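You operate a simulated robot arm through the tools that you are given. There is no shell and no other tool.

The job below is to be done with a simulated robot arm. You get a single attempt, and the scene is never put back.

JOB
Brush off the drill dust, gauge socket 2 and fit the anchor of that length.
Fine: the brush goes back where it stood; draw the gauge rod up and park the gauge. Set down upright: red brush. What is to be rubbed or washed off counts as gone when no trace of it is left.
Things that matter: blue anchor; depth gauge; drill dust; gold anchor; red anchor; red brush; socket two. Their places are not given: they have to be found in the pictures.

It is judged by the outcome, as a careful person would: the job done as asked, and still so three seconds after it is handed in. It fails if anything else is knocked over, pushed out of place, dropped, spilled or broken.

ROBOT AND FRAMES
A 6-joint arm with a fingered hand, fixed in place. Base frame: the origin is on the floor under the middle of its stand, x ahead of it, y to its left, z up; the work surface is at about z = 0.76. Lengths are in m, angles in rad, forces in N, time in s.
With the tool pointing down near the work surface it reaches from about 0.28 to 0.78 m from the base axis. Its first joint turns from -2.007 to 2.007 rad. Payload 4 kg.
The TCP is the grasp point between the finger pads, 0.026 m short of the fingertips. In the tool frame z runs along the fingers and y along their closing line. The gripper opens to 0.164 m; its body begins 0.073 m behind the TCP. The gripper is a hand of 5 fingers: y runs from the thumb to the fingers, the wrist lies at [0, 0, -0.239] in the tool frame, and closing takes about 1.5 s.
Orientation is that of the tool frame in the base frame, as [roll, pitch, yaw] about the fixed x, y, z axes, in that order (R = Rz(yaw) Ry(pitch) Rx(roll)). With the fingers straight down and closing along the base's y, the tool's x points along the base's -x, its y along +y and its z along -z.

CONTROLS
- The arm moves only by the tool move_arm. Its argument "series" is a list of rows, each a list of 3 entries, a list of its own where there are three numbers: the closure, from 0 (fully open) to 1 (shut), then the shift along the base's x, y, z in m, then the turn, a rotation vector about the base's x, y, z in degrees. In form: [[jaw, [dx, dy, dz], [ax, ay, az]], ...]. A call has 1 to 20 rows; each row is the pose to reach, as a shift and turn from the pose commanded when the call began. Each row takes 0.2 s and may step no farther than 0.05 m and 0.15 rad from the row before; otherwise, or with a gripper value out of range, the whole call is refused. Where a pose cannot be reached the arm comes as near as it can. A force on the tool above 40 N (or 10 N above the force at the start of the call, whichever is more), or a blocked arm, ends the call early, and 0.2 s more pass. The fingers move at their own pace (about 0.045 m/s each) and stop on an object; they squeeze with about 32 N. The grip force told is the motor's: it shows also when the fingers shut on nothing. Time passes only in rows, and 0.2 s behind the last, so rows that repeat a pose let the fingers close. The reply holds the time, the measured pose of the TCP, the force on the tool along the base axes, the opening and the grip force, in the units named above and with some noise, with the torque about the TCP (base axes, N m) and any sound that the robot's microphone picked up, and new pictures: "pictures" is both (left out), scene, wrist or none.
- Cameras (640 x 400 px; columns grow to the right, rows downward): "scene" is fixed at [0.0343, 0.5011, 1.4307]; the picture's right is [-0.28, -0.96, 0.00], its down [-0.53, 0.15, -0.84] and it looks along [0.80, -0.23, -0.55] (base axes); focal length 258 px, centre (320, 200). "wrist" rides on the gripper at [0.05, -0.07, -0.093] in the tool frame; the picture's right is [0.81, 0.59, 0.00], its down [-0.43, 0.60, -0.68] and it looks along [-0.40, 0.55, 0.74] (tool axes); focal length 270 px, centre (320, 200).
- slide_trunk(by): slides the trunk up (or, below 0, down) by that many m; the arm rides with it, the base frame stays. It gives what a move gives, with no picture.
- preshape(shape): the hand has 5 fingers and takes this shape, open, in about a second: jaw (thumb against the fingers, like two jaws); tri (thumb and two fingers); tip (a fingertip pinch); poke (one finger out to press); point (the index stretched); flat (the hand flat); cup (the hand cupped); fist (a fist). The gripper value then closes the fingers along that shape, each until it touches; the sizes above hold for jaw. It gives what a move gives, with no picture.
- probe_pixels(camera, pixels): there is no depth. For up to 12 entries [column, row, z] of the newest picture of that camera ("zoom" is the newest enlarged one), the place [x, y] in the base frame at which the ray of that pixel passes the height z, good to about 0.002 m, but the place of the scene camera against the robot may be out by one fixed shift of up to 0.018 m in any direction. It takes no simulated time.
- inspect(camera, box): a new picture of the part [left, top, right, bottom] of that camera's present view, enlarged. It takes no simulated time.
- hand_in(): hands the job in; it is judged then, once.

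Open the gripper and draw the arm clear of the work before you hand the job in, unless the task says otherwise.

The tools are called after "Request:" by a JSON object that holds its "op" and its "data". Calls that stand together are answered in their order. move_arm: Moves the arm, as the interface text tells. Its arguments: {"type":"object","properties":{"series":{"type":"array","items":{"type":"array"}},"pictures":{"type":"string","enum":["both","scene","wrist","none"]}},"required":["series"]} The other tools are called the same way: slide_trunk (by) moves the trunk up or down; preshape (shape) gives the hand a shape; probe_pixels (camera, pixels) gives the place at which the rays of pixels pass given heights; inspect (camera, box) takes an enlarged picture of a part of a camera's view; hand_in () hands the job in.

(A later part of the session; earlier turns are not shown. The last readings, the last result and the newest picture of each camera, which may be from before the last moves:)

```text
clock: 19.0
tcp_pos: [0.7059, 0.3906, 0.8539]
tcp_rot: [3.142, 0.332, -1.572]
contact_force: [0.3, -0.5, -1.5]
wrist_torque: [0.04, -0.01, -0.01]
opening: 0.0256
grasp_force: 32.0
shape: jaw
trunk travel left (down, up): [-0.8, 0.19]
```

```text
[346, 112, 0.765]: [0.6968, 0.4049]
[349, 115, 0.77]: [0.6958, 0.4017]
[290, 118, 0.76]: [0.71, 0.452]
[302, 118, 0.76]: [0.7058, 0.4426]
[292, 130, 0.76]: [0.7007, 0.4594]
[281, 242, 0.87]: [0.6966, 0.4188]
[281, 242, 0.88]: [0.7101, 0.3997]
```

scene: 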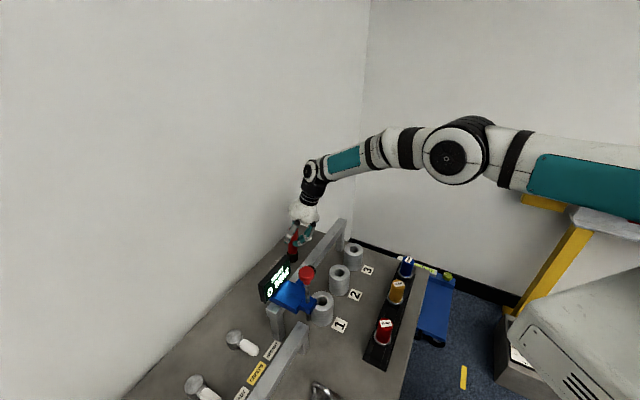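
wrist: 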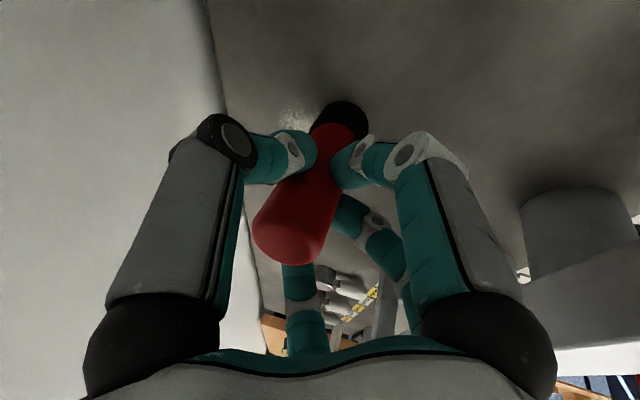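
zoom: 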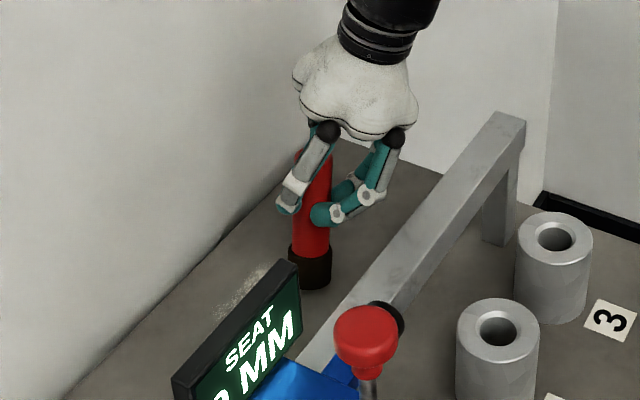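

Base is now about (0.697,0.404). I sweep three more lanes further outward (about e2 0.795, 0.81, 0.825) with slightly more press.

Request:
{"op": "move_arm", "data": {"series": [[1.0, [0.0117, 0.0117, -0.002], [0, 0, 0]], [1.0, [-0.0105, 0.0339, -0.002], [0, 0, 0]], [1.0, [-0.0327, 0.0561, -0.002], [0, 0, 0]], [1.0, [-0.0549, 0.0783, -0.002], [0, 0, 0]], [1.0, [-0.0771, 0.1005, -0.002], [0, 0, 0]], [1.0, [-0.0993, 0.1227, -0.002], [0, 0, 0]], [1.0, [-0.1215, 0.1449, -0.002], [0, 0, 0]], [1.0, [-0.1109, 0.1555, -0.002], [0, 0, 0]], [1.0, [-0.0887, 0.1333, -0.002], [0, 0, 0]], [1.0, [-0.0665, 0.1111, -0.002], [0, 0, 0]], [1.0, [-0.0443, 0.0889, -0.002], [0, 0, 0]], [1.0, [-0.0221, 0.0667, -0.002], [0, 0, 0]], [1.0, [0.0, 0.0445, -0.002], [0, 0, 0]], [1.0, [0.0222, 0.0223, -0.002], [0, 0, 0]]]}}

Request:
{"op": "inspect", "data": {"camera": "wrist", "box": [200, 0, 460, 260]}}

Request:
{"op": "inspect", "data": {"camera": "scene", "box": [240, 190, 350, 290]}}

```text
clock: 22.0
tcp_pos: [0.7153, 0.4125, 0.8575]
tcp_rot: [3.141, 0.329, -1.571]
contact_force: [0.9, 0.2, -0.7]
wrist_torque: [-0.04, 0.01, 0.05]
opening: 0.025
grasp_force: 31.9
shape: jaw
out of reach, approached as far as the arm can: row 13, 14
trunk travel left (down, up): [-0.8, 0.19]
```

scene: 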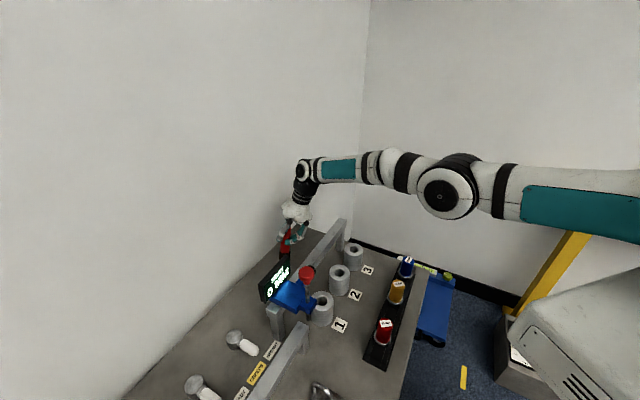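
wrist: 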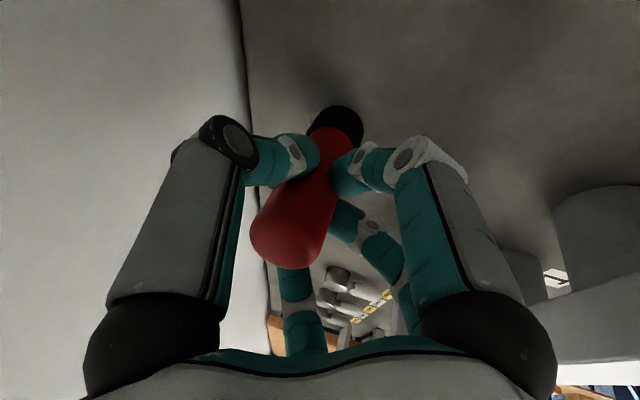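

```text
1.54 times, centred on (330, 130) of wrist
```

zoom: 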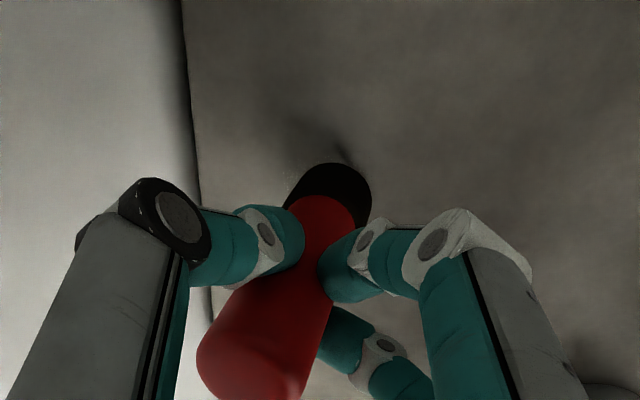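

```text
4.00 times, centred on (295, 240) of scene
```

zoom: 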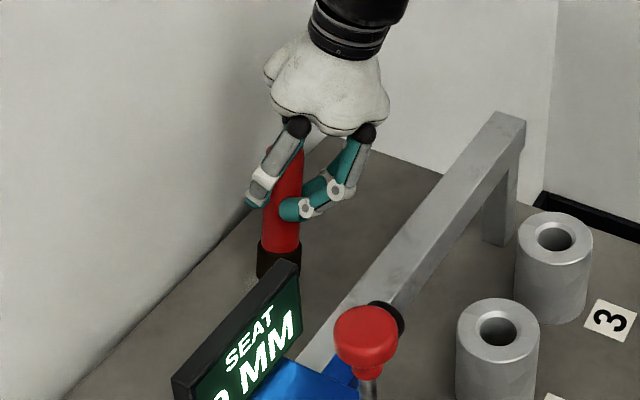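

The outer rows hit the reach limit, but most dust looks gone. I lift the brush and draw back to view the patch.

Request:
{"op": "move_arm", "data": {"series": [[1.0, [-0.015, -0.015, 0.03], [0, 0, 0]], [1.0, [-0.022, -0.035, 0.06], [0, 0, 0]], [1.0, [-0.03, -0.055, 0.095], [0, 0, 0]], [1.0, [-0.03, -0.085, 0.115], [0, 0, 0]]]}}

Request:
{"op": "inspect", "data": {"camera": "wrist", "box": [200, 0, 460, 260]}}

Request:
{"op": "inspect", "data": {"camera": "scene", "box": [240, 190, 350, 290]}}

```text
clock: 23.0
tcp_pos: [0.684, 0.3287, 0.9749]
tcp_rot: [3.141, 0.324, -1.575]
contact_force: [0.4, -0.4, -1.7]
wrist_torque: [-0.04, -0.04, -0.01]
opening: 0.0249
grasp_force: 31.9
shape: jaw
trunk travel left (down, up): [-0.8, 0.19]
```

scene: 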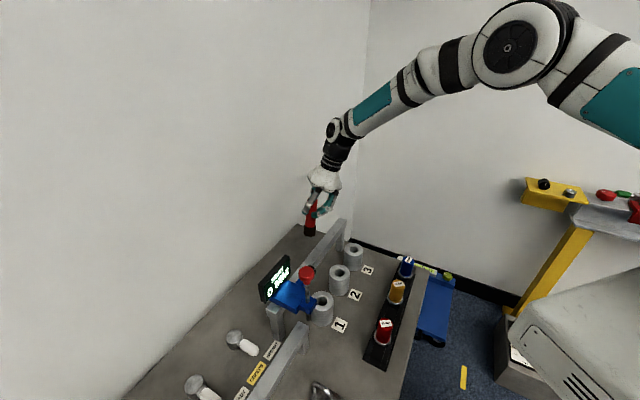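
wrist: 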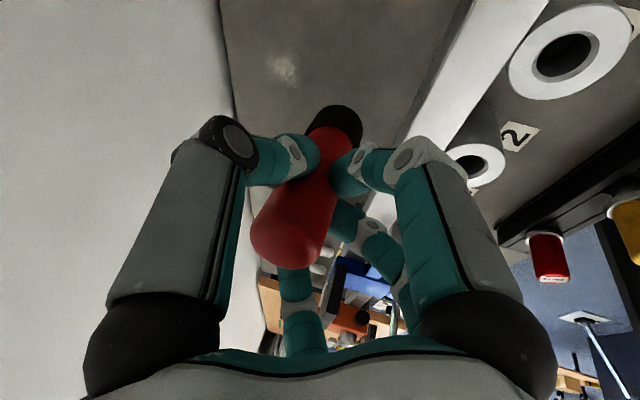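

```text
1.54 times, centred on (330, 130) of wrist
```

zoom: 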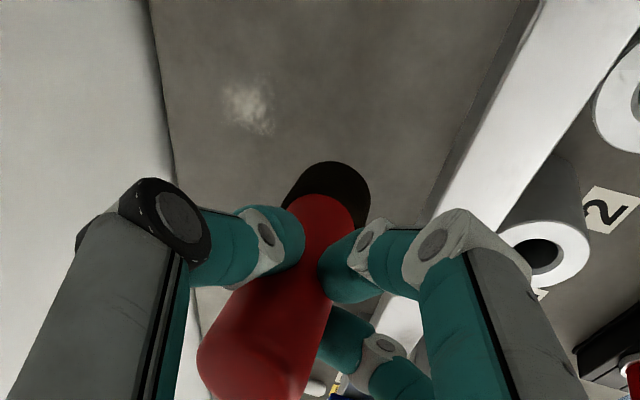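

```text
4.00 times, centred on (295, 240) of scene
```

zoom: 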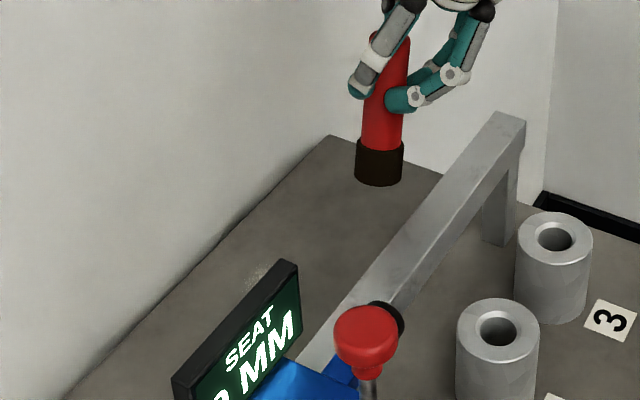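

Most of the dust is gone; a small patch remains at wrist (285,68). I probe its outline.

Request:
{"op": "probe_pixels", "data": {"camera": "wrist", "pixels": [[284, 68, 0.76], [265, 55, 0.76], [300, 60, 0.76], [272, 80, 0.76], [298, 86, 0.76], [285, 52, 0.76], [285, 88, 0.76], [345, 122, 0.87]]}}

Request:
{"op": "inspect", "data": {"camera": "wrist", "box": [220, 20, 360, 130]}}

```text
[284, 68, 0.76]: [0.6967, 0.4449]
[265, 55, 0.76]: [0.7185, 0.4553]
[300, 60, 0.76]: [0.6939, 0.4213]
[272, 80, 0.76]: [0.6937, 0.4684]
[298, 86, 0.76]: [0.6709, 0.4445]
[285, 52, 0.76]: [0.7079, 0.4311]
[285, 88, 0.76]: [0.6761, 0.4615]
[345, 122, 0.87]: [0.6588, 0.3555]
```

```text
3.64 times, centred on (290, 75) of wrist
```

zoom: 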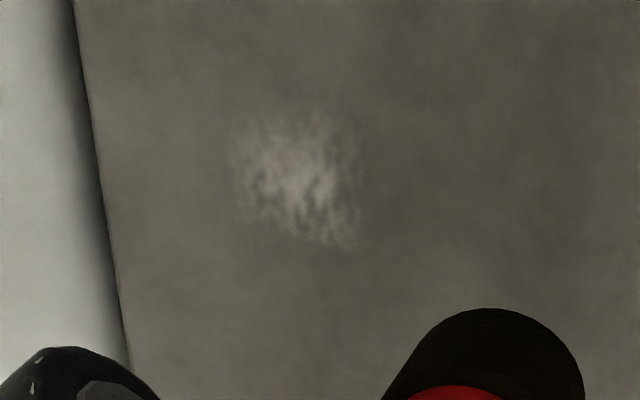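

The remaining patch is centred near (0.697,0.445). I yaw the hand back 45 degrees so this spot is within reach and bring the brush above its near end.

Request:
{"op": "move_arm", "data": {"series": [[1.0, [0.005, 0.008, 0.0], [0, 0, -7.5]], [1.0, [0.01, 0.016, 0.0], [0, 0, -15]], [1.0, [0.015, 0.024, 0.0], [0, 0, -22.5]], [1.0, [0.02, 0.032, -0.02], [0, 0, -30]], [1.0, [0.026, 0.04, -0.04], [0, 0, -37.5]], [1.0, [0.031, 0.049, -0.06], [0, 0, -45]]]}}

Request:
{"op": "inspect", "data": {"camera": "wrist", "box": [200, 0, 460, 260]}}

Request:
{"op": "inspect", "data": {"camera": "scene", "box": [240, 190, 350, 290]}}

```text
clock: 24.4
tcp_pos: [0.7146, 0.3788, 0.9121]
tcp_rot: [3.141, 0.334, -2.358]
contact_force: [-0.1, -0.2, -0.3]
wrist_torque: [-0.02, 0.02, -0.01]
opening: 0.0248
grasp_force: 31.9
shape: jaw
trunk travel left (down, up): [-0.8, 0.19]
```

scene: 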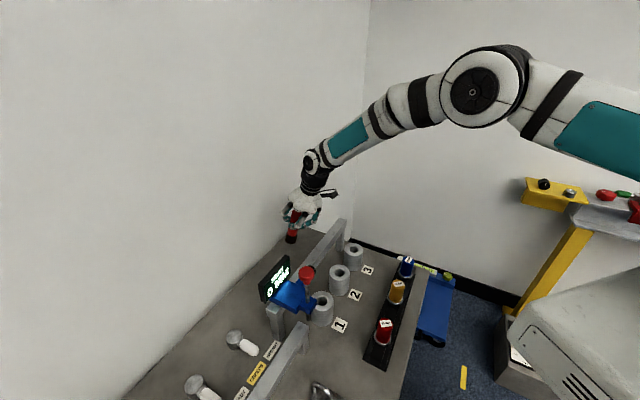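
wrist: 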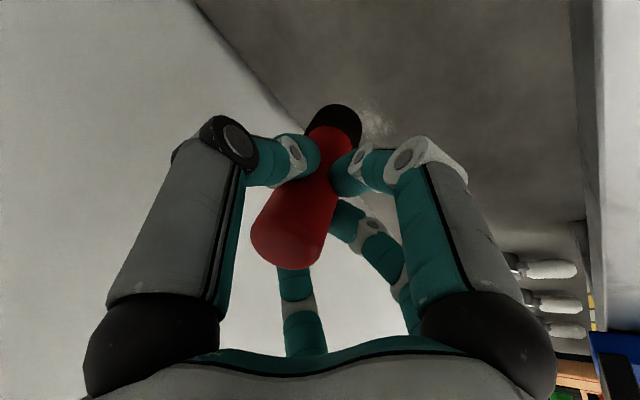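

```text
1.54 times, centred on (330, 130) of wrist
```

zoom: 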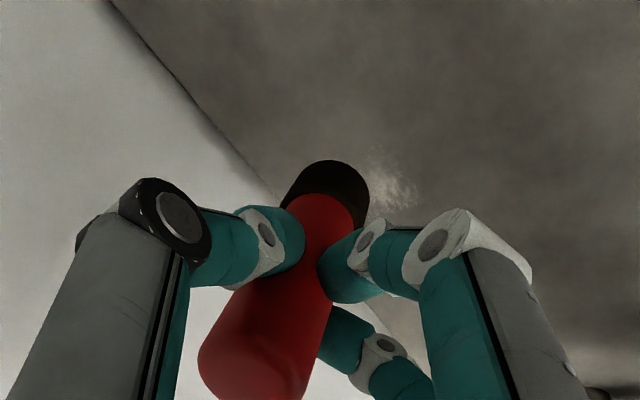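

```text
4.00 times, centred on (295, 240) of scene
```

zoom: 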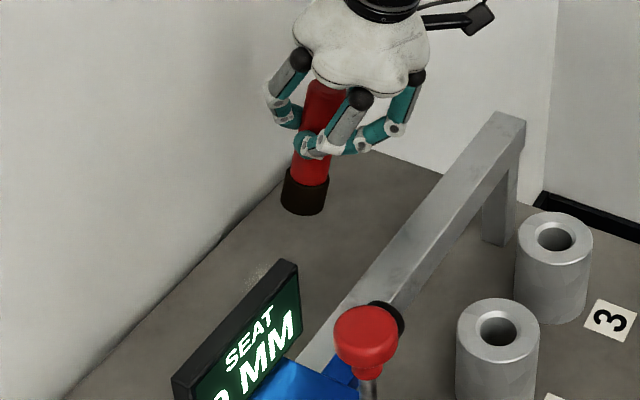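

The brush now lies nearly along the tool axis, so its base leans outward about 19 degrees at this tilt. I lower it at the near end of the remaining patch and watch the force.

Request:
{"op": "move_arm", "data": {"series": [[1.0, [0.0085, 0.0085, -0.03], [0, 0, 0]], [1.0, [0.0085, 0.0085, -0.042], [0, 0, 0]], [1.0, [0.0085, 0.0085, -0.048], [0, 0, 0]], [1.0, [0.0085, 0.0085, -0.052], [0, 0, 0]]]}}

Request:
{"op": "inspect", "data": {"camera": "wrist", "box": [200, 0, 460, 260]}}

Request:
{"op": "inspect", "data": {"camera": "scene", "box": [240, 190, 350, 290]}}

```text
clock: 25.4
tcp_pos: [0.7235, 0.3881, 0.8597]
tcp_rot: [3.14, 0.332, -2.356]
contact_force: [0.8, -0.1, -0.1]
wrist_torque: [0.02, -0.02, 0.01]
opening: 0.0249
grasp_force: 31.9
shape: jaw
trunk travel left (down, up): [-0.8, 0.19]
```

scene: 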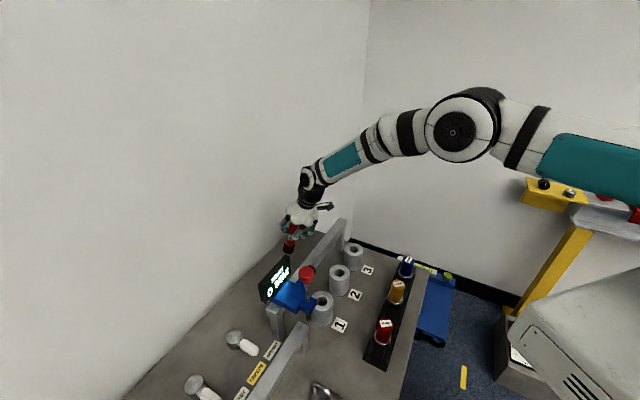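
wrist: 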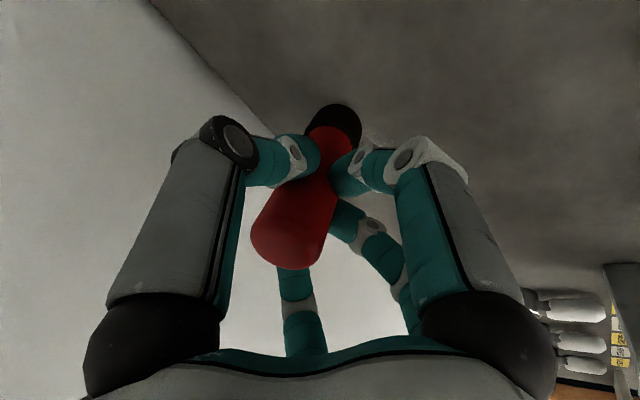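

```text
1.54 times, centred on (330, 130) of wrist
```

zoom: 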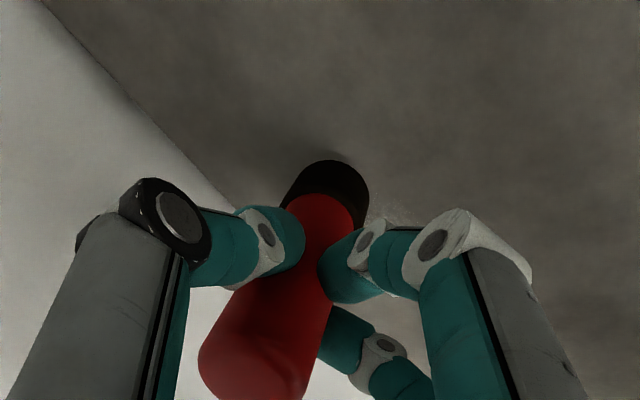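

```text
4.00 times, centred on (295, 240) of scene
```

zoom: 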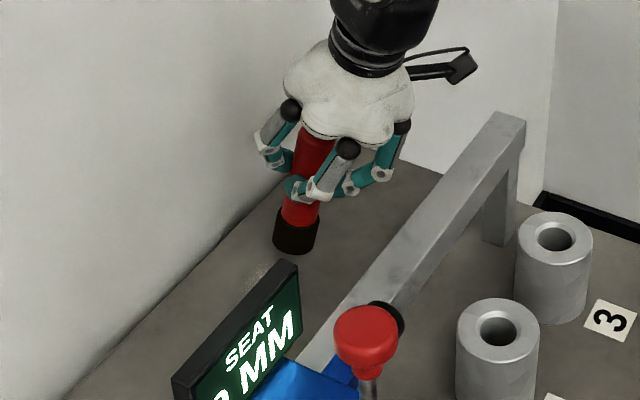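

No contact force yet; I lower further in small steps.

Request:
{"op": "move_arm", "data": {"series": [[1.0, [0, 0, -0.003], [0, 0, 0]], [1.0, [0, 0, -0.006], [0, 0, 0]], [1.0, [0, 0, -0.009], [0, 0, 0]]], "pictures": "wrist"}}

```text
clock: 26.2
tcp_pos: [0.7249, 0.3873, 0.8526]
tcp_rot: [-3.141, 0.332, -2.356]
contact_force: [-0.6, -0.3, 2.7]
wrist_torque: [0.03, 0.0, 0.02]
opening: 0.0246
grasp_force: 31.5
shape: jaw
trunk travel left (down, up): [-0.8, 0.19]
```

wrist: 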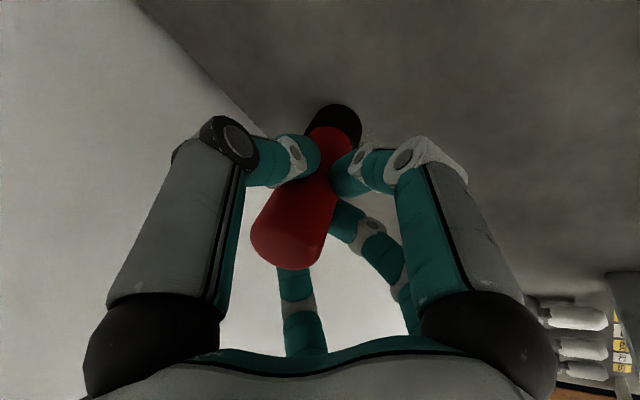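

Contact is made (2.7 N). I sweep three lanes across the remaining patch.

Request:
{"op": "move_arm", "data": {"series": [[1.0, [-0.0212, 0.0212, -0.001], [0, 0, 0]], [1.0, [-0.0424, 0.0424, -0.001], [0, 0, 0]], [1.0, [-0.0636, 0.0636, -0.001], [0, 0, 0]], [1.0, [-0.0848, 0.0848, -0.001], [0, 0, 0]], [1.0, [-0.0749, 0.0947, -0.001], [0, 0, 0]], [1.0, [-0.0537, 0.0735, -0.001], [0, 0, 0]], [1.0, [-0.0325, 0.0523, -0.001], [0, 0, 0]], [1.0, [-0.0113, 0.0311, -0.001], [0, 0, 0]], [1.0, [0.0099, 0.0099, -0.001], [0, 0, 0]], [1.0, [0.0198, 0.0198, -0.001], [0, 0, 0]], [1.0, [-0.0014, 0.041, -0.001], [0, 0, 0]], [1.0, [-0.0226, 0.0622, -0.001], [0, 0, 0]], [1.0, [-0.0438, 0.0834, -0.001], [0, 0, 0]], [1.0, [-0.065, 0.1046, -0.001], [0, 0, 0]]]}}

Request:
{"op": "inspect", "data": {"camera": "wrist", "box": [200, 0, 460, 260]}}

Request:
{"op": "inspect", "data": {"camera": "scene", "box": [240, 190, 350, 290]}}

```text
clock: 29.2
tcp_pos: [0.6589, 0.4931, 0.851]
tcp_rot: [3.14, 0.333, -2.356]
contact_force: [2.8, -2.4, 11.9]
wrist_torque: [-0.1, -0.3, -0.05]
opening: 0.0255
grasp_force: 32.0
shape: jaw
trunk travel left (down, up): [-0.8, 0.19]
```

scene: 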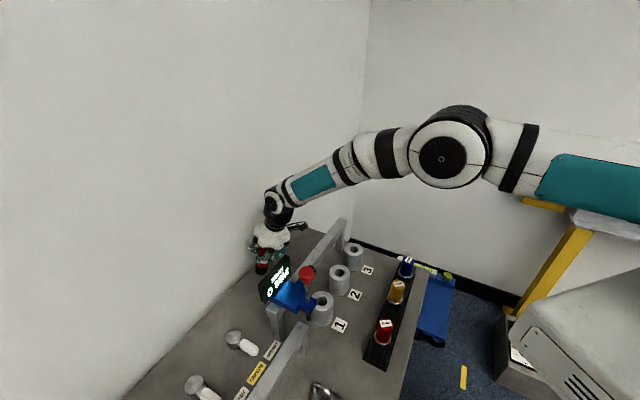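
wrist: 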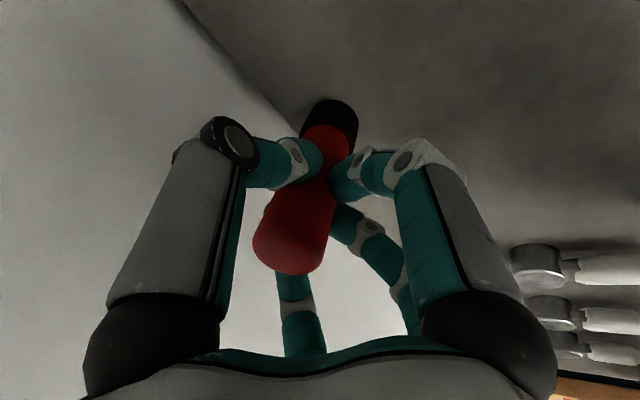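

```text
1.54 times, centred on (330, 130) of wrist
```

zoom: 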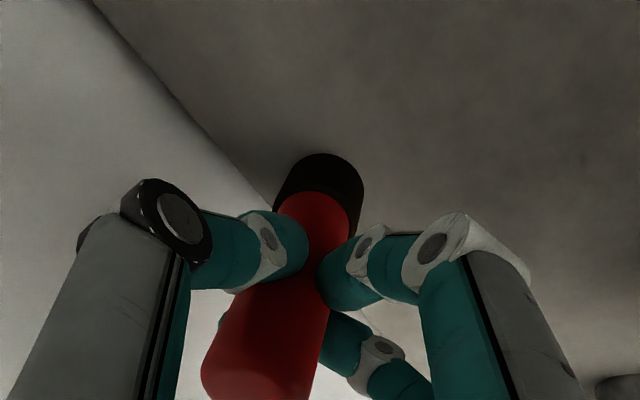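

```text
4.00 times, centred on (295, 240) of scene
```

zoom: 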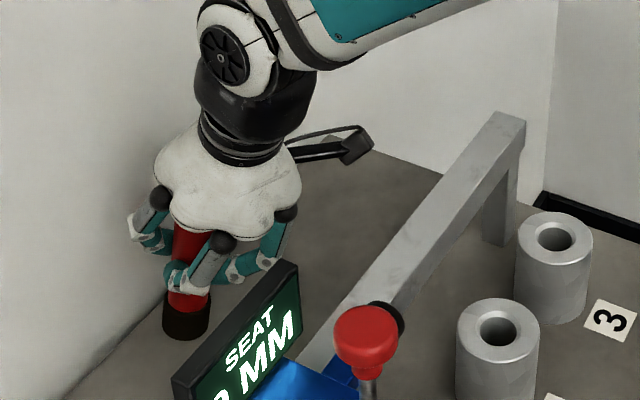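

Force is 11.9 N at the end of the last lane. I lift the brush and draw back to inspect the bench.

Request:
{"op": "move_arm", "data": {"series": [[1.0, [0.0, 0.0, 0.03], [0, 0, 0]], [1.0, [0.0, -0.01, 0.07], [0, 0, 0]], [1.0, [0.01, -0.045, 0.1], [0, 0, 0]], [1.0, [0.02, -0.085, 0.12], [0, 0, 0]], [1.0, [0.03, -0.12, 0.14], [0, 0, 0]], [1.0, [0.04, -0.15, 0.15], [0, 0, 0]]]}}

Request:
{"op": "inspect", "data": {"camera": "wrist", "box": [260, 0, 520, 200]}}

Request:
{"op": "inspect", "data": {"camera": "scene", "box": [220, 210, 330, 320]}}

```text
clock: 30.6
tcp_pos: [0.7003, 0.342, 0.9995]
tcp_rot: [3.141, 0.332, -2.356]
contact_force: [-0.2, 0.0, -0.7]
wrist_torque: [-0.02, -0.03, 0.04]
opening: 0.0255
grasp_force: 31.9
shape: jaw
trunk travel left (down, up): [-0.8, 0.19]
```

scene: 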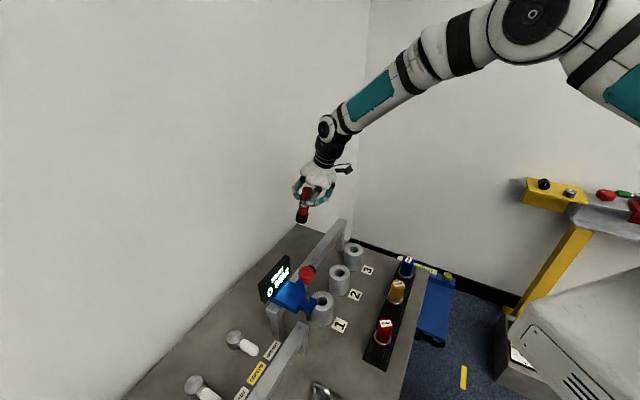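
wrist: 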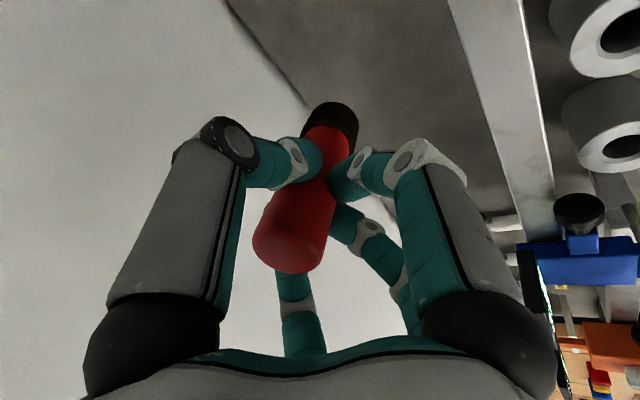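

```text
2.00 times, centred on (390, 100) of wrist
```

zoom: 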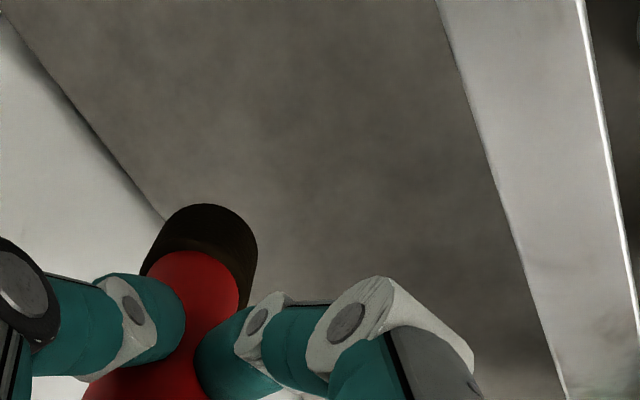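

```text
3.64 times, centred on (275, 265) of scene
```

zoom: 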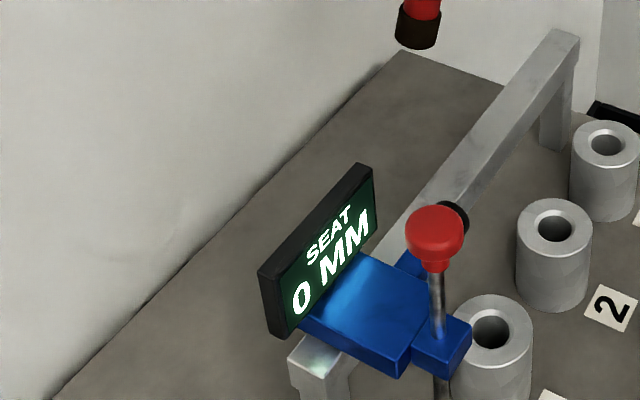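

The scene zoom shows no dust left of the display now. I check the wrist view's region near (380,200) and the area between the fingers.

Request:
{"op": "probe_pixels", "data": {"camera": "wrist", "pixels": [[380, 203, 0.76], [400, 140, 0.76], [360, 60, 0.76], [450, 140, 0.76], [440, 230, 0.76]]}}

Request:
{"op": "inspect", "data": {"camera": "wrist", "box": [330, 100, 490, 260]}}

```text
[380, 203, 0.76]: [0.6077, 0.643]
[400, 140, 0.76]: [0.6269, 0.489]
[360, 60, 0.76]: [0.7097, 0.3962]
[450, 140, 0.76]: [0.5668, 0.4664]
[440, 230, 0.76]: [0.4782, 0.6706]
```

```text
2.50 times, centred on (410, 180) of wrist
```

zoom: 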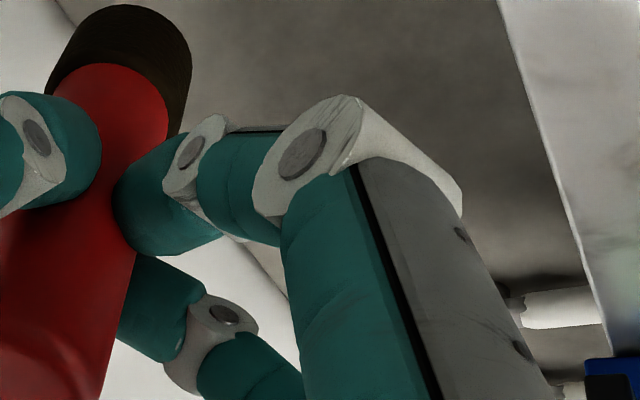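

The visible bench is clean. The brush now lies along the tool axis, so I'll turn the hand nearly vertical, stand the brush upright behind the rail near (0.675,0.392) within reach, and regrasp it properly for its return. First I rotate and lower to just above contact.

Request:
{"op": "move_arm", "data": {"series": [[1.0, [-0.008, 0.0175, -0.02], [-3.77, 3.77, 0]], [1.0, [-0.016, 0.035, -0.04], [-7.53, 7.53, 0]], [1.0, [-0.0242, 0.0525, -0.07], [-11.3, 11.3, 0]], [1.0, [-0.0242, 0.0525, -0.11], [-11.3, 11.3, 0]], [1.0, [-0.0242, 0.0525, -0.138], [-11.3, 11.3, 0]]]}}

Request:
{"op": "inspect", "data": {"camera": "scene", "box": [240, 190, 350, 290]}}

```text
clock: 31.8
tcp_pos: [0.6763, 0.3929, 0.8634]
tcp_rot: [-3.141, 0.053, -2.357]
contact_force: [-0.1, 0.2, -0.3]
wrist_torque: [0.02, -0.01, -0.01]
opening: 0.0253
grasp_force: 31.6
shape: jaw
trunk travel left (down, up): [-0.8, 0.19]
```

scene: 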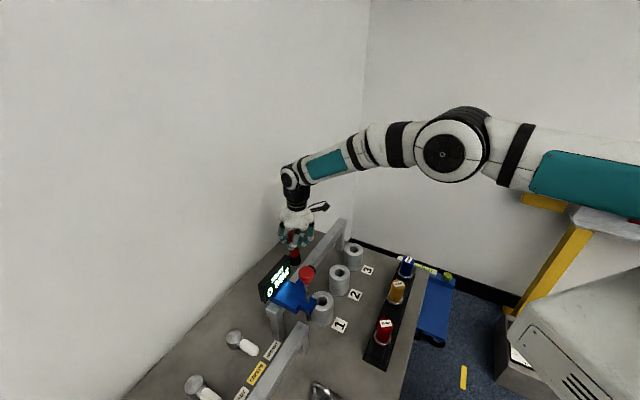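
wrist: 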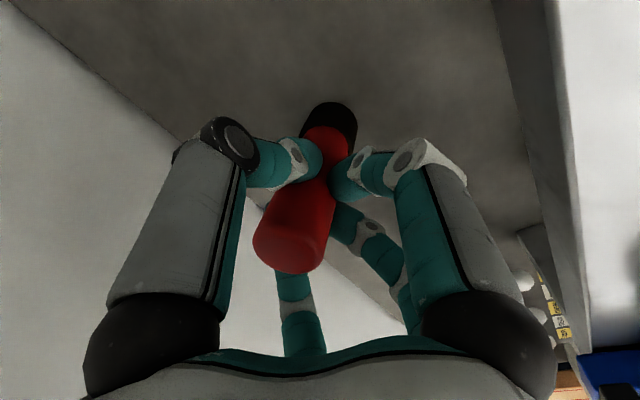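

```text
4.00 times, centred on (295, 240) of scene
```

zoom: 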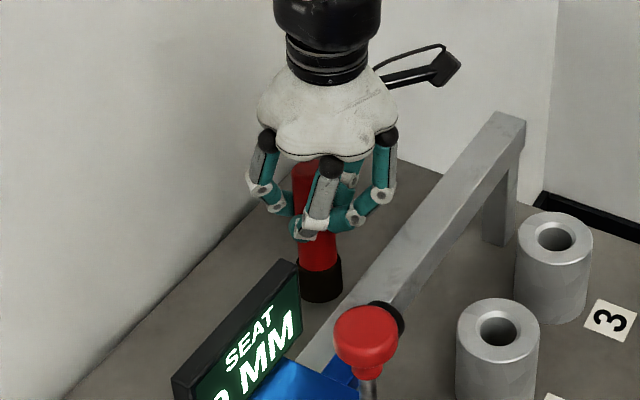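

The brush base now leans slightly inward (scene zoom: top (305,175), base (322,285)). I tilt the hand back 5 degrees and lower until contact.

Request:
{"op": "move_arm", "data": {"series": [[1.0, [0, 0, 0], [3.5, -3.5, 0]], [1.0, [0, 0, -0.006], [3.5, -3.5, 0]], [1.0, [0, 0, -0.01], [3.5, -3.5, 0]], [1.0, [0, 0, -0.013], [3.5, -3.5, 0]]]}}

Request:
{"op": "inspect", "data": {"camera": "scene", "box": [240, 190, 350, 290]}}

```text
clock: 32.8
tcp_pos: [0.6749, 0.3951, 0.8525]
tcp_rot: [3.141, 0.144, -2.355]
contact_force: [-2.5, 0.3, 16.3]
wrist_torque: [0.15, 0.04, 0.02]
opening: 0.0254
grasp_force: 32.3
shape: jaw
trunk travel left (down, up): [-0.8, 0.19]
```

scene: 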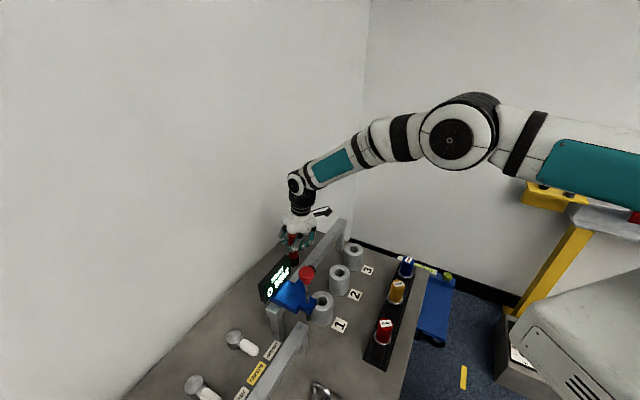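
wrist: 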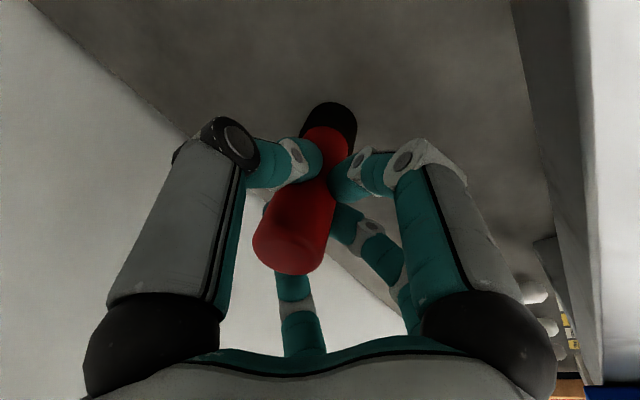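

```text
4.00 times, centred on (295, 240) of scene
```

zoom: 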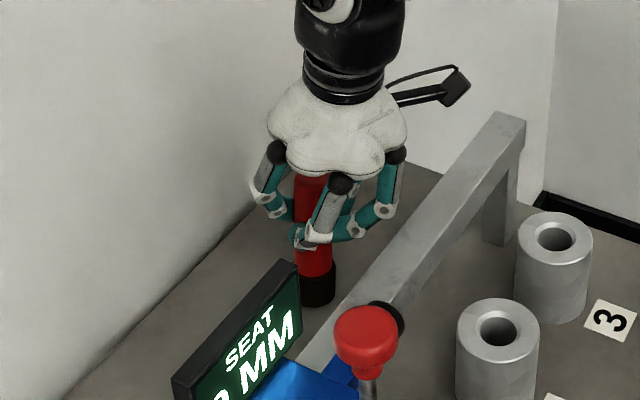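

The brush stands pressed on the bench (16 N) and looks upright. I relieve the press by 2 mm and open the hand a little.

Request:
{"op": "move_arm", "data": {"series": [[1.0, [0, 0, 0.002], [0, 0, 0]], [0.75, [0, 0, 0.002], [0, 0, 0]], [0.65, [0, 0, 0.002], [0, 0, 0]], [0.6, [0, 0, 0.002], [0, 0, 0]], [0.6, [0, 0, 0.002], [0, 0, 0]]]}}

Request:
{"op": "inspect", "data": {"camera": "scene", "box": [240, 190, 350, 290]}}

```text
clock: 34.0
tcp_pos: [0.6753, 0.3937, 0.8499]
tcp_rot: [3.141, 0.139, -2.357]
contact_force: [-0.1, -0.2, -0.4]
wrist_torque: [0.0, -0.01, -0.01]
opening: 0.0653
grasp_force: 0.1
shape: jaw
trunk travel left (down, up): [-0.8, 0.19]
```

scene: 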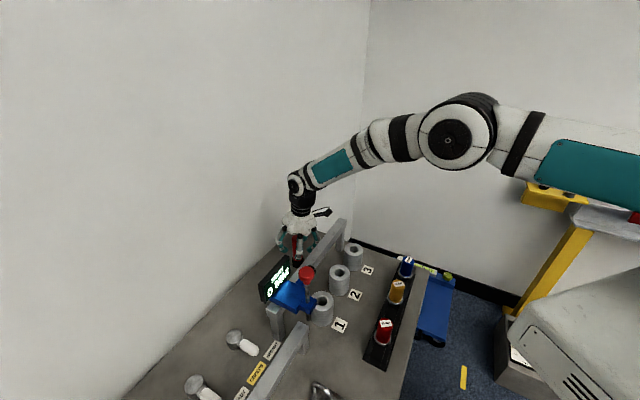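
wrist: 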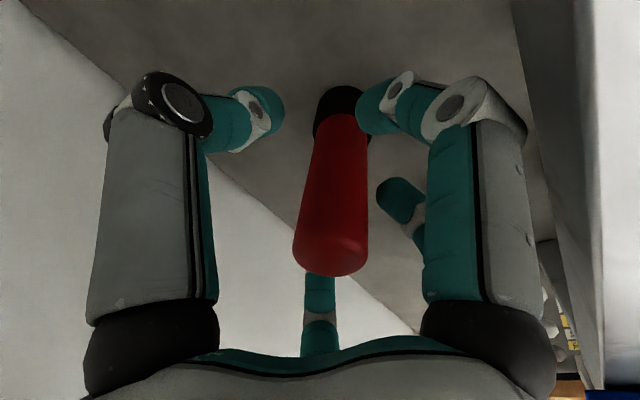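

```text
4.00 times, centred on (295, 240) of scene
```

zoom: 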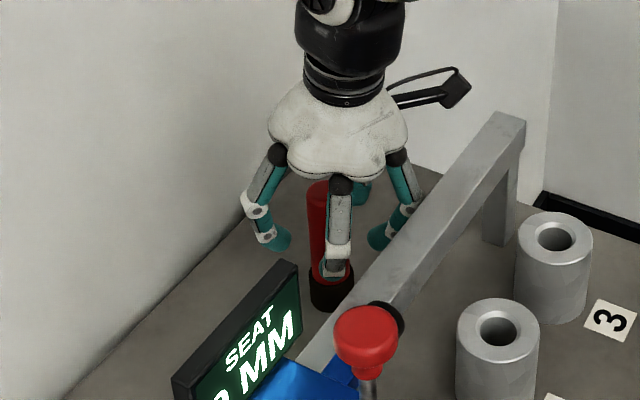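

The brush stands free, with fingers clear around it. I lift the hand straight up and look at the brush and the bench.

Request:
{"op": "move_arm", "data": {"series": [[0.6, [0, 0, 0.04], [0, 0, 0]], [0.6, [0, 0, 0.08], [0, 0, 0]], [0.55, [0, 0, 0.12], [0, 0, 0]], [0.5, [0, -0.02, 0.16], [0, 0, 0]]]}}

Request:
{"op": "inspect", "data": {"camera": "wrist", "box": [200, 0, 520, 200]}}

Request:
{"op": "inspect", "data": {"camera": "scene", "box": [220, 200, 340, 300]}}

```text
clock: 35.0
tcp_pos: [0.6748, 0.3712, 1.0141]
tcp_rot: [3.142, 0.14, -2.357]
contact_force: [-0.2, -0.4, -0.3]
wrist_torque: [0.03, -0.02, 0.0]
opening: 0.0816
grasp_force: 0.0
shape: jaw
trunk travel left (down, up): [-0.8, 0.19]
```

scene: 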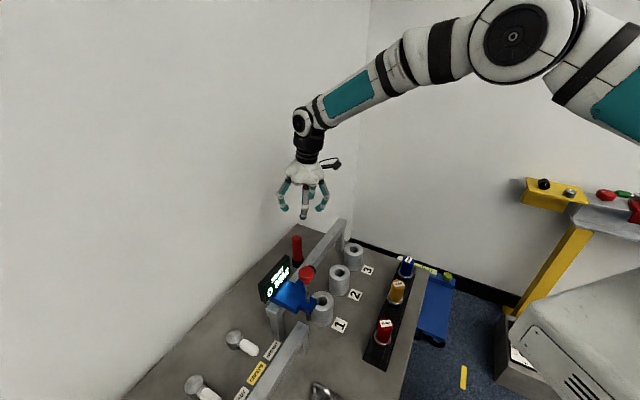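
wrist: 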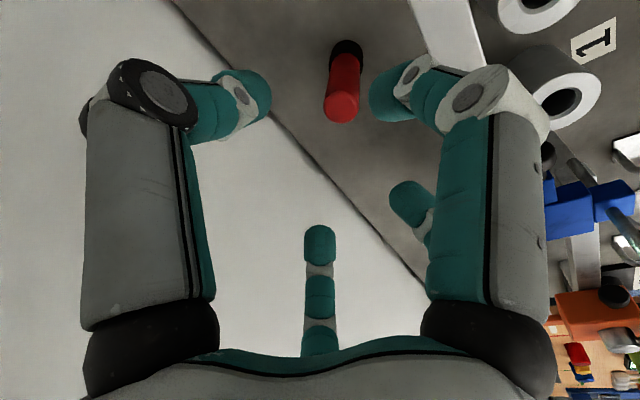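

```text
2.00 times, centred on (360, 100) of wrist
```

zoom: 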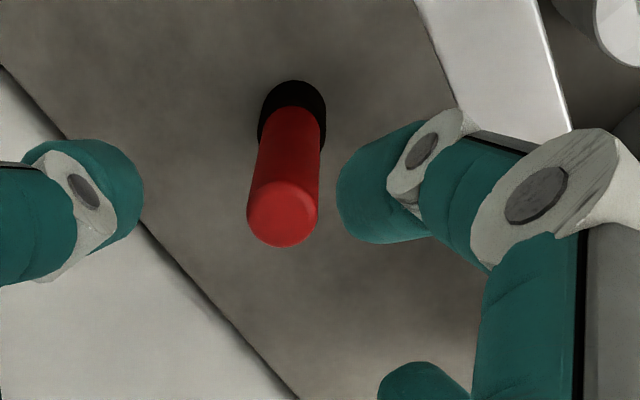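

```text
4.00 times, centred on (280, 250) of scene
```

zoom: 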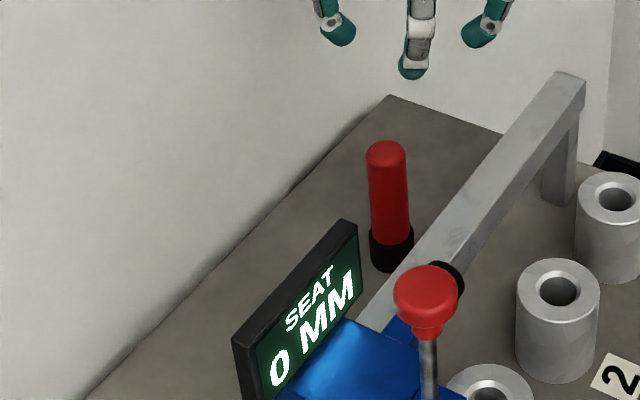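

The brush stands upright and the bench looks clean here. I back off to the pose that showed the whole dust patch before, to verify no trace is left.

Request:
{"op": "move_arm", "data": {"series": [[0.3, [-0.01, -0.03, 0.025], [-1.4, 1.4, 0]], [0.3, [-0.02, -0.06, 0.05], [-2.8, 2.8, 0]], [0.3, [-0.03, -0.095, 0.07], [-4.2, 4.2, 0]], [0.3, [-0.035, -0.13, 0.08], [-5.6, 5.6, 0]]]}}

Request:
{"op": "inspect", "data": {"camera": "wrist", "box": [180, 20, 440, 240]}}

```text
clock: 36.0
tcp_pos: [0.6403, 0.2427, 1.0931]
tcp_rot: [3.141, -0.001, -2.356]
contact_force: [0.1, -0.2, -0.2]
wrist_torque: [0.04, -0.01, 0.01]
opening: 0.1143
grasp_force: 0.0
shape: jaw
trunk travel left (down, up): [-0.8, 0.19]
```

scene: 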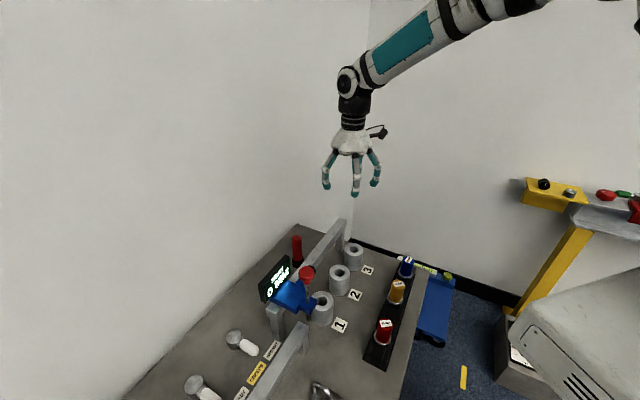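
wrist: 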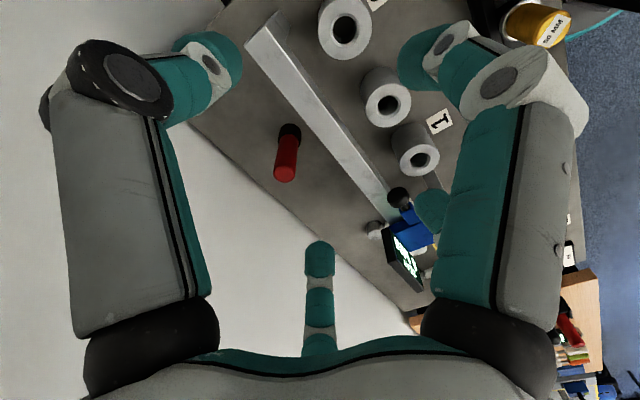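

```text
1.82 times, centred on (310, 130) of wrist
```

zoom: 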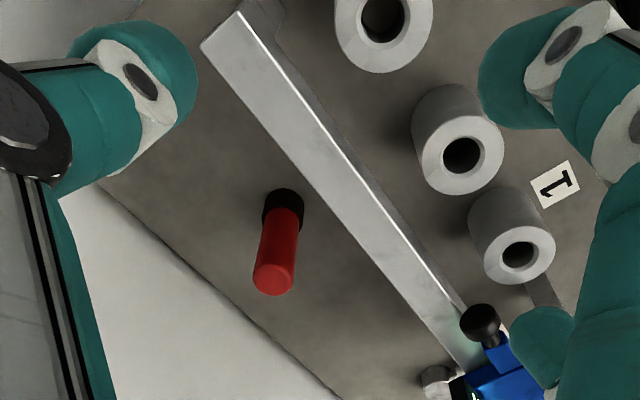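

The old dust location is at wrist (290,172), partly behind the brush's image. I zoom in tightly there to look for traces.

Request:
{"op": "inspect", "data": {"camera": "wrist", "box": [240, 120, 360, 220]}}

Request:
{"op": "inspect", "data": {"camera": "scene", "box": [255, 220, 315, 275]}}

Request:
{"op": "probe_pixels", "data": {"camera": "wrist", "pixels": [[285, 172, 0.76], [262, 155, 0.76], [320, 190, 0.76], [300, 160, 0.76], [290, 128, 0.765], [284, 174, 0.878]]}}

```text
4.00 times, centred on (300, 170) of wrist
```

zoom: 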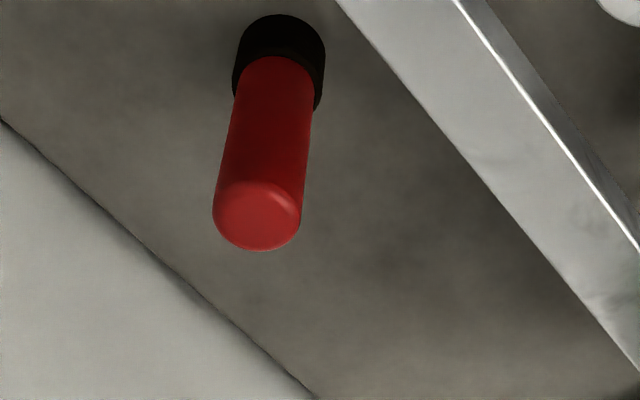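

```text
7.27 times, centred on (285, 248) of scene
```

zoom: 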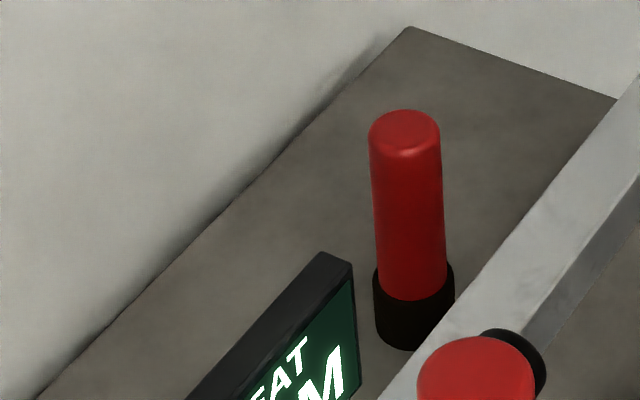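

```text
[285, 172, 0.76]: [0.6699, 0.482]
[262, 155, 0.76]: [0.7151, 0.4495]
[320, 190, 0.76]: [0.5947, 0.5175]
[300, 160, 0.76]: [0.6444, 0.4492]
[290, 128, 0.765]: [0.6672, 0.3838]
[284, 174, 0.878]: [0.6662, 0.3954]
```

The bench is clean of dust. Now I regrasp the brush, standing at about (0.667,0.388), with the hand tilted 28 degrees, so that it can be returned upright to its far place; first I move above it.

Request:
{"op": "move_arm", "data": {"series": [[0.45, [0.005, 0.035, 0.0], [4.95, -4.95, 0]], [0.45, [0.012, 0.072, -0.01], [9.9, -9.9, 0]], [0.45, [0.02, 0.11, -0.04], [14.85, -14.85, 0]], [0.45, [0.0267, 0.1457, -0.07], [19.8, -19.8, 0]], [0.45, [0.0267, 0.1457, -0.11], [19.8, -19.8, 0]]]}}

Request:
{"op": "inspect", "data": {"camera": "wrist", "box": [220, 0, 460, 160]}}

Request:
{"op": "inspect", "data": {"camera": "scene", "box": [240, 160, 350, 270]}}

```text
clock: 37.2
tcp_pos: [0.6684, 0.3906, 0.9803]
tcp_rot: [-3.14, 0.491, -2.357]
contact_force: [-0.1, -0.5, -0.3]
wrist_torque: [0.02, 0.01, 0.01]
opening: 0.0905
grasp_force: 0.0
shape: jaw
trunk travel left (down, up): [-0.8, 0.19]
```

scene: 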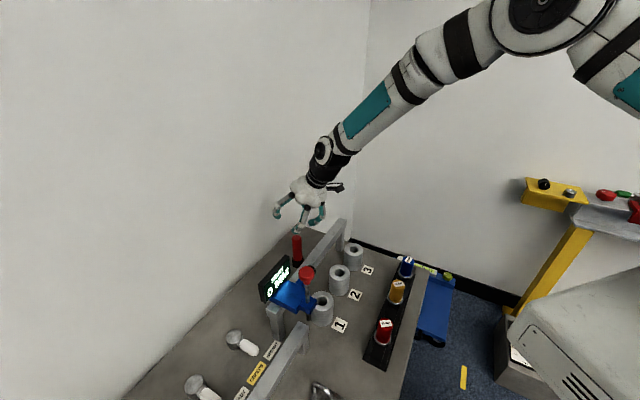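
wrist: 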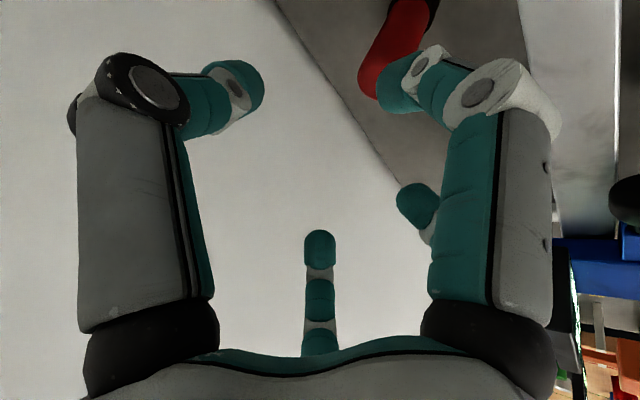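

```text
2.50 times, centred on (340, 80) of wrist
```

zoom: 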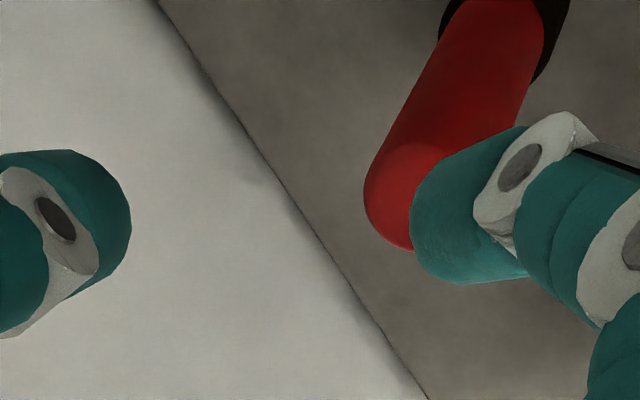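

```text
3.64 times, centred on (295, 215) of scene
```

zoom: 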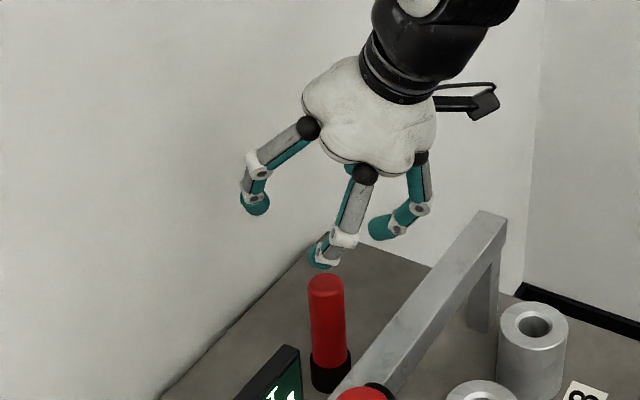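

The brush top shows at about wrist (375,76), partly behind a finger. I probe it at its top height.

Request:
{"op": "probe_pixels", "data": {"camera": "wrist", "pixels": [[376, 74, 0.878], [380, 80, 0.878], [376, 74, 0.885], [412, 15, 0.79]]}}

```text
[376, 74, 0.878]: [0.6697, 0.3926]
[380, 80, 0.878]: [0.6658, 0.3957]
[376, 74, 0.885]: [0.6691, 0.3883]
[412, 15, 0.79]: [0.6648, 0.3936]
```

Brush axis is about (0.667,0.391). I nudge 3 mm and lower to TCP z 0.857 around the handle.

Request:
{"op": "move_arm", "data": {"series": [[0.45, [0, 0.003, -0.04], [0, 0, 0]], [0.45, [0, 0.003, -0.08], [0, 0, 0]], [0.45, [0, 0.003, -0.105], [0, 0, 0]], [0.45, [0, 0.003, -0.125], [0, 0, 0]]]}}

Request:
{"op": "inspect", "data": {"camera": "scene", "box": [240, 190, 350, 290]}}

```text
clock: 38.3
tcp_pos: [0.6748, 0.3974, 0.863]
tcp_rot: [-3.136, 0.504, -2.352]
contact_force: [13.2, 15.7, -2.3]
wrist_torque: [-0.28, 0.23, 0.14]
opening: 0.0889
grasp_force: 0.0
shape: jaw
trunk travel left (down, up): [-0.8, 0.19]
stopped in row 4: the force on the tool passed its limit at 43 N (the readings are from after the stop); the commanded pose is now the measured one
```

scene: 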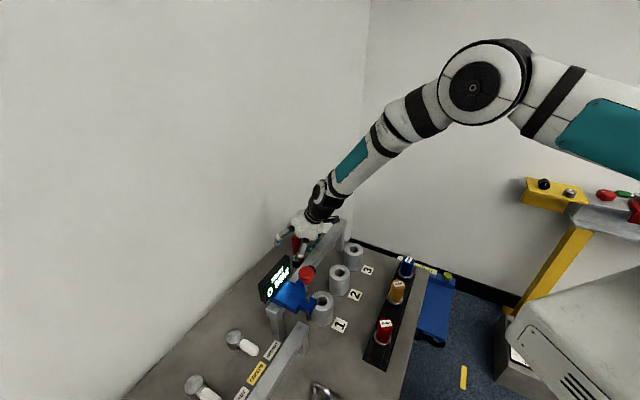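
wrist: 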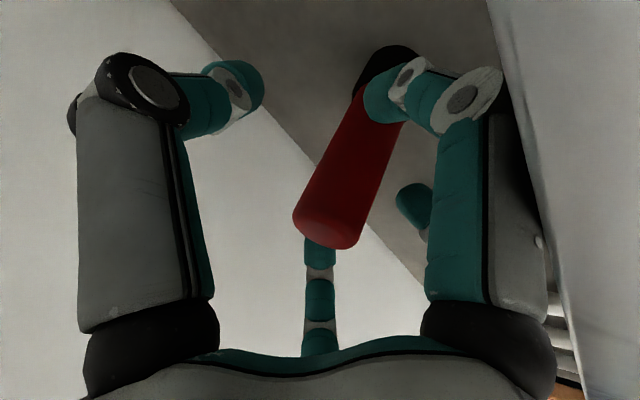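

```text
4.00 times, centred on (295, 240) of scene
```

zoom: 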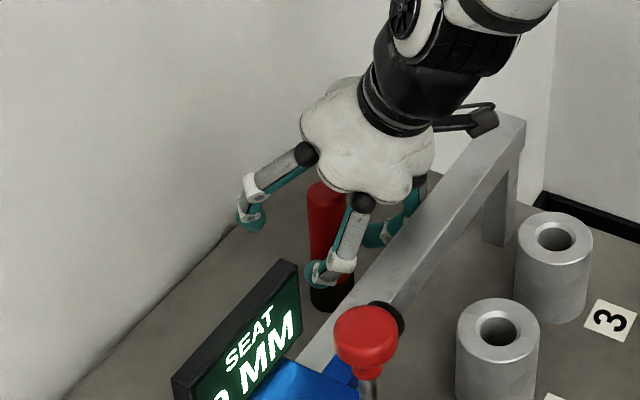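

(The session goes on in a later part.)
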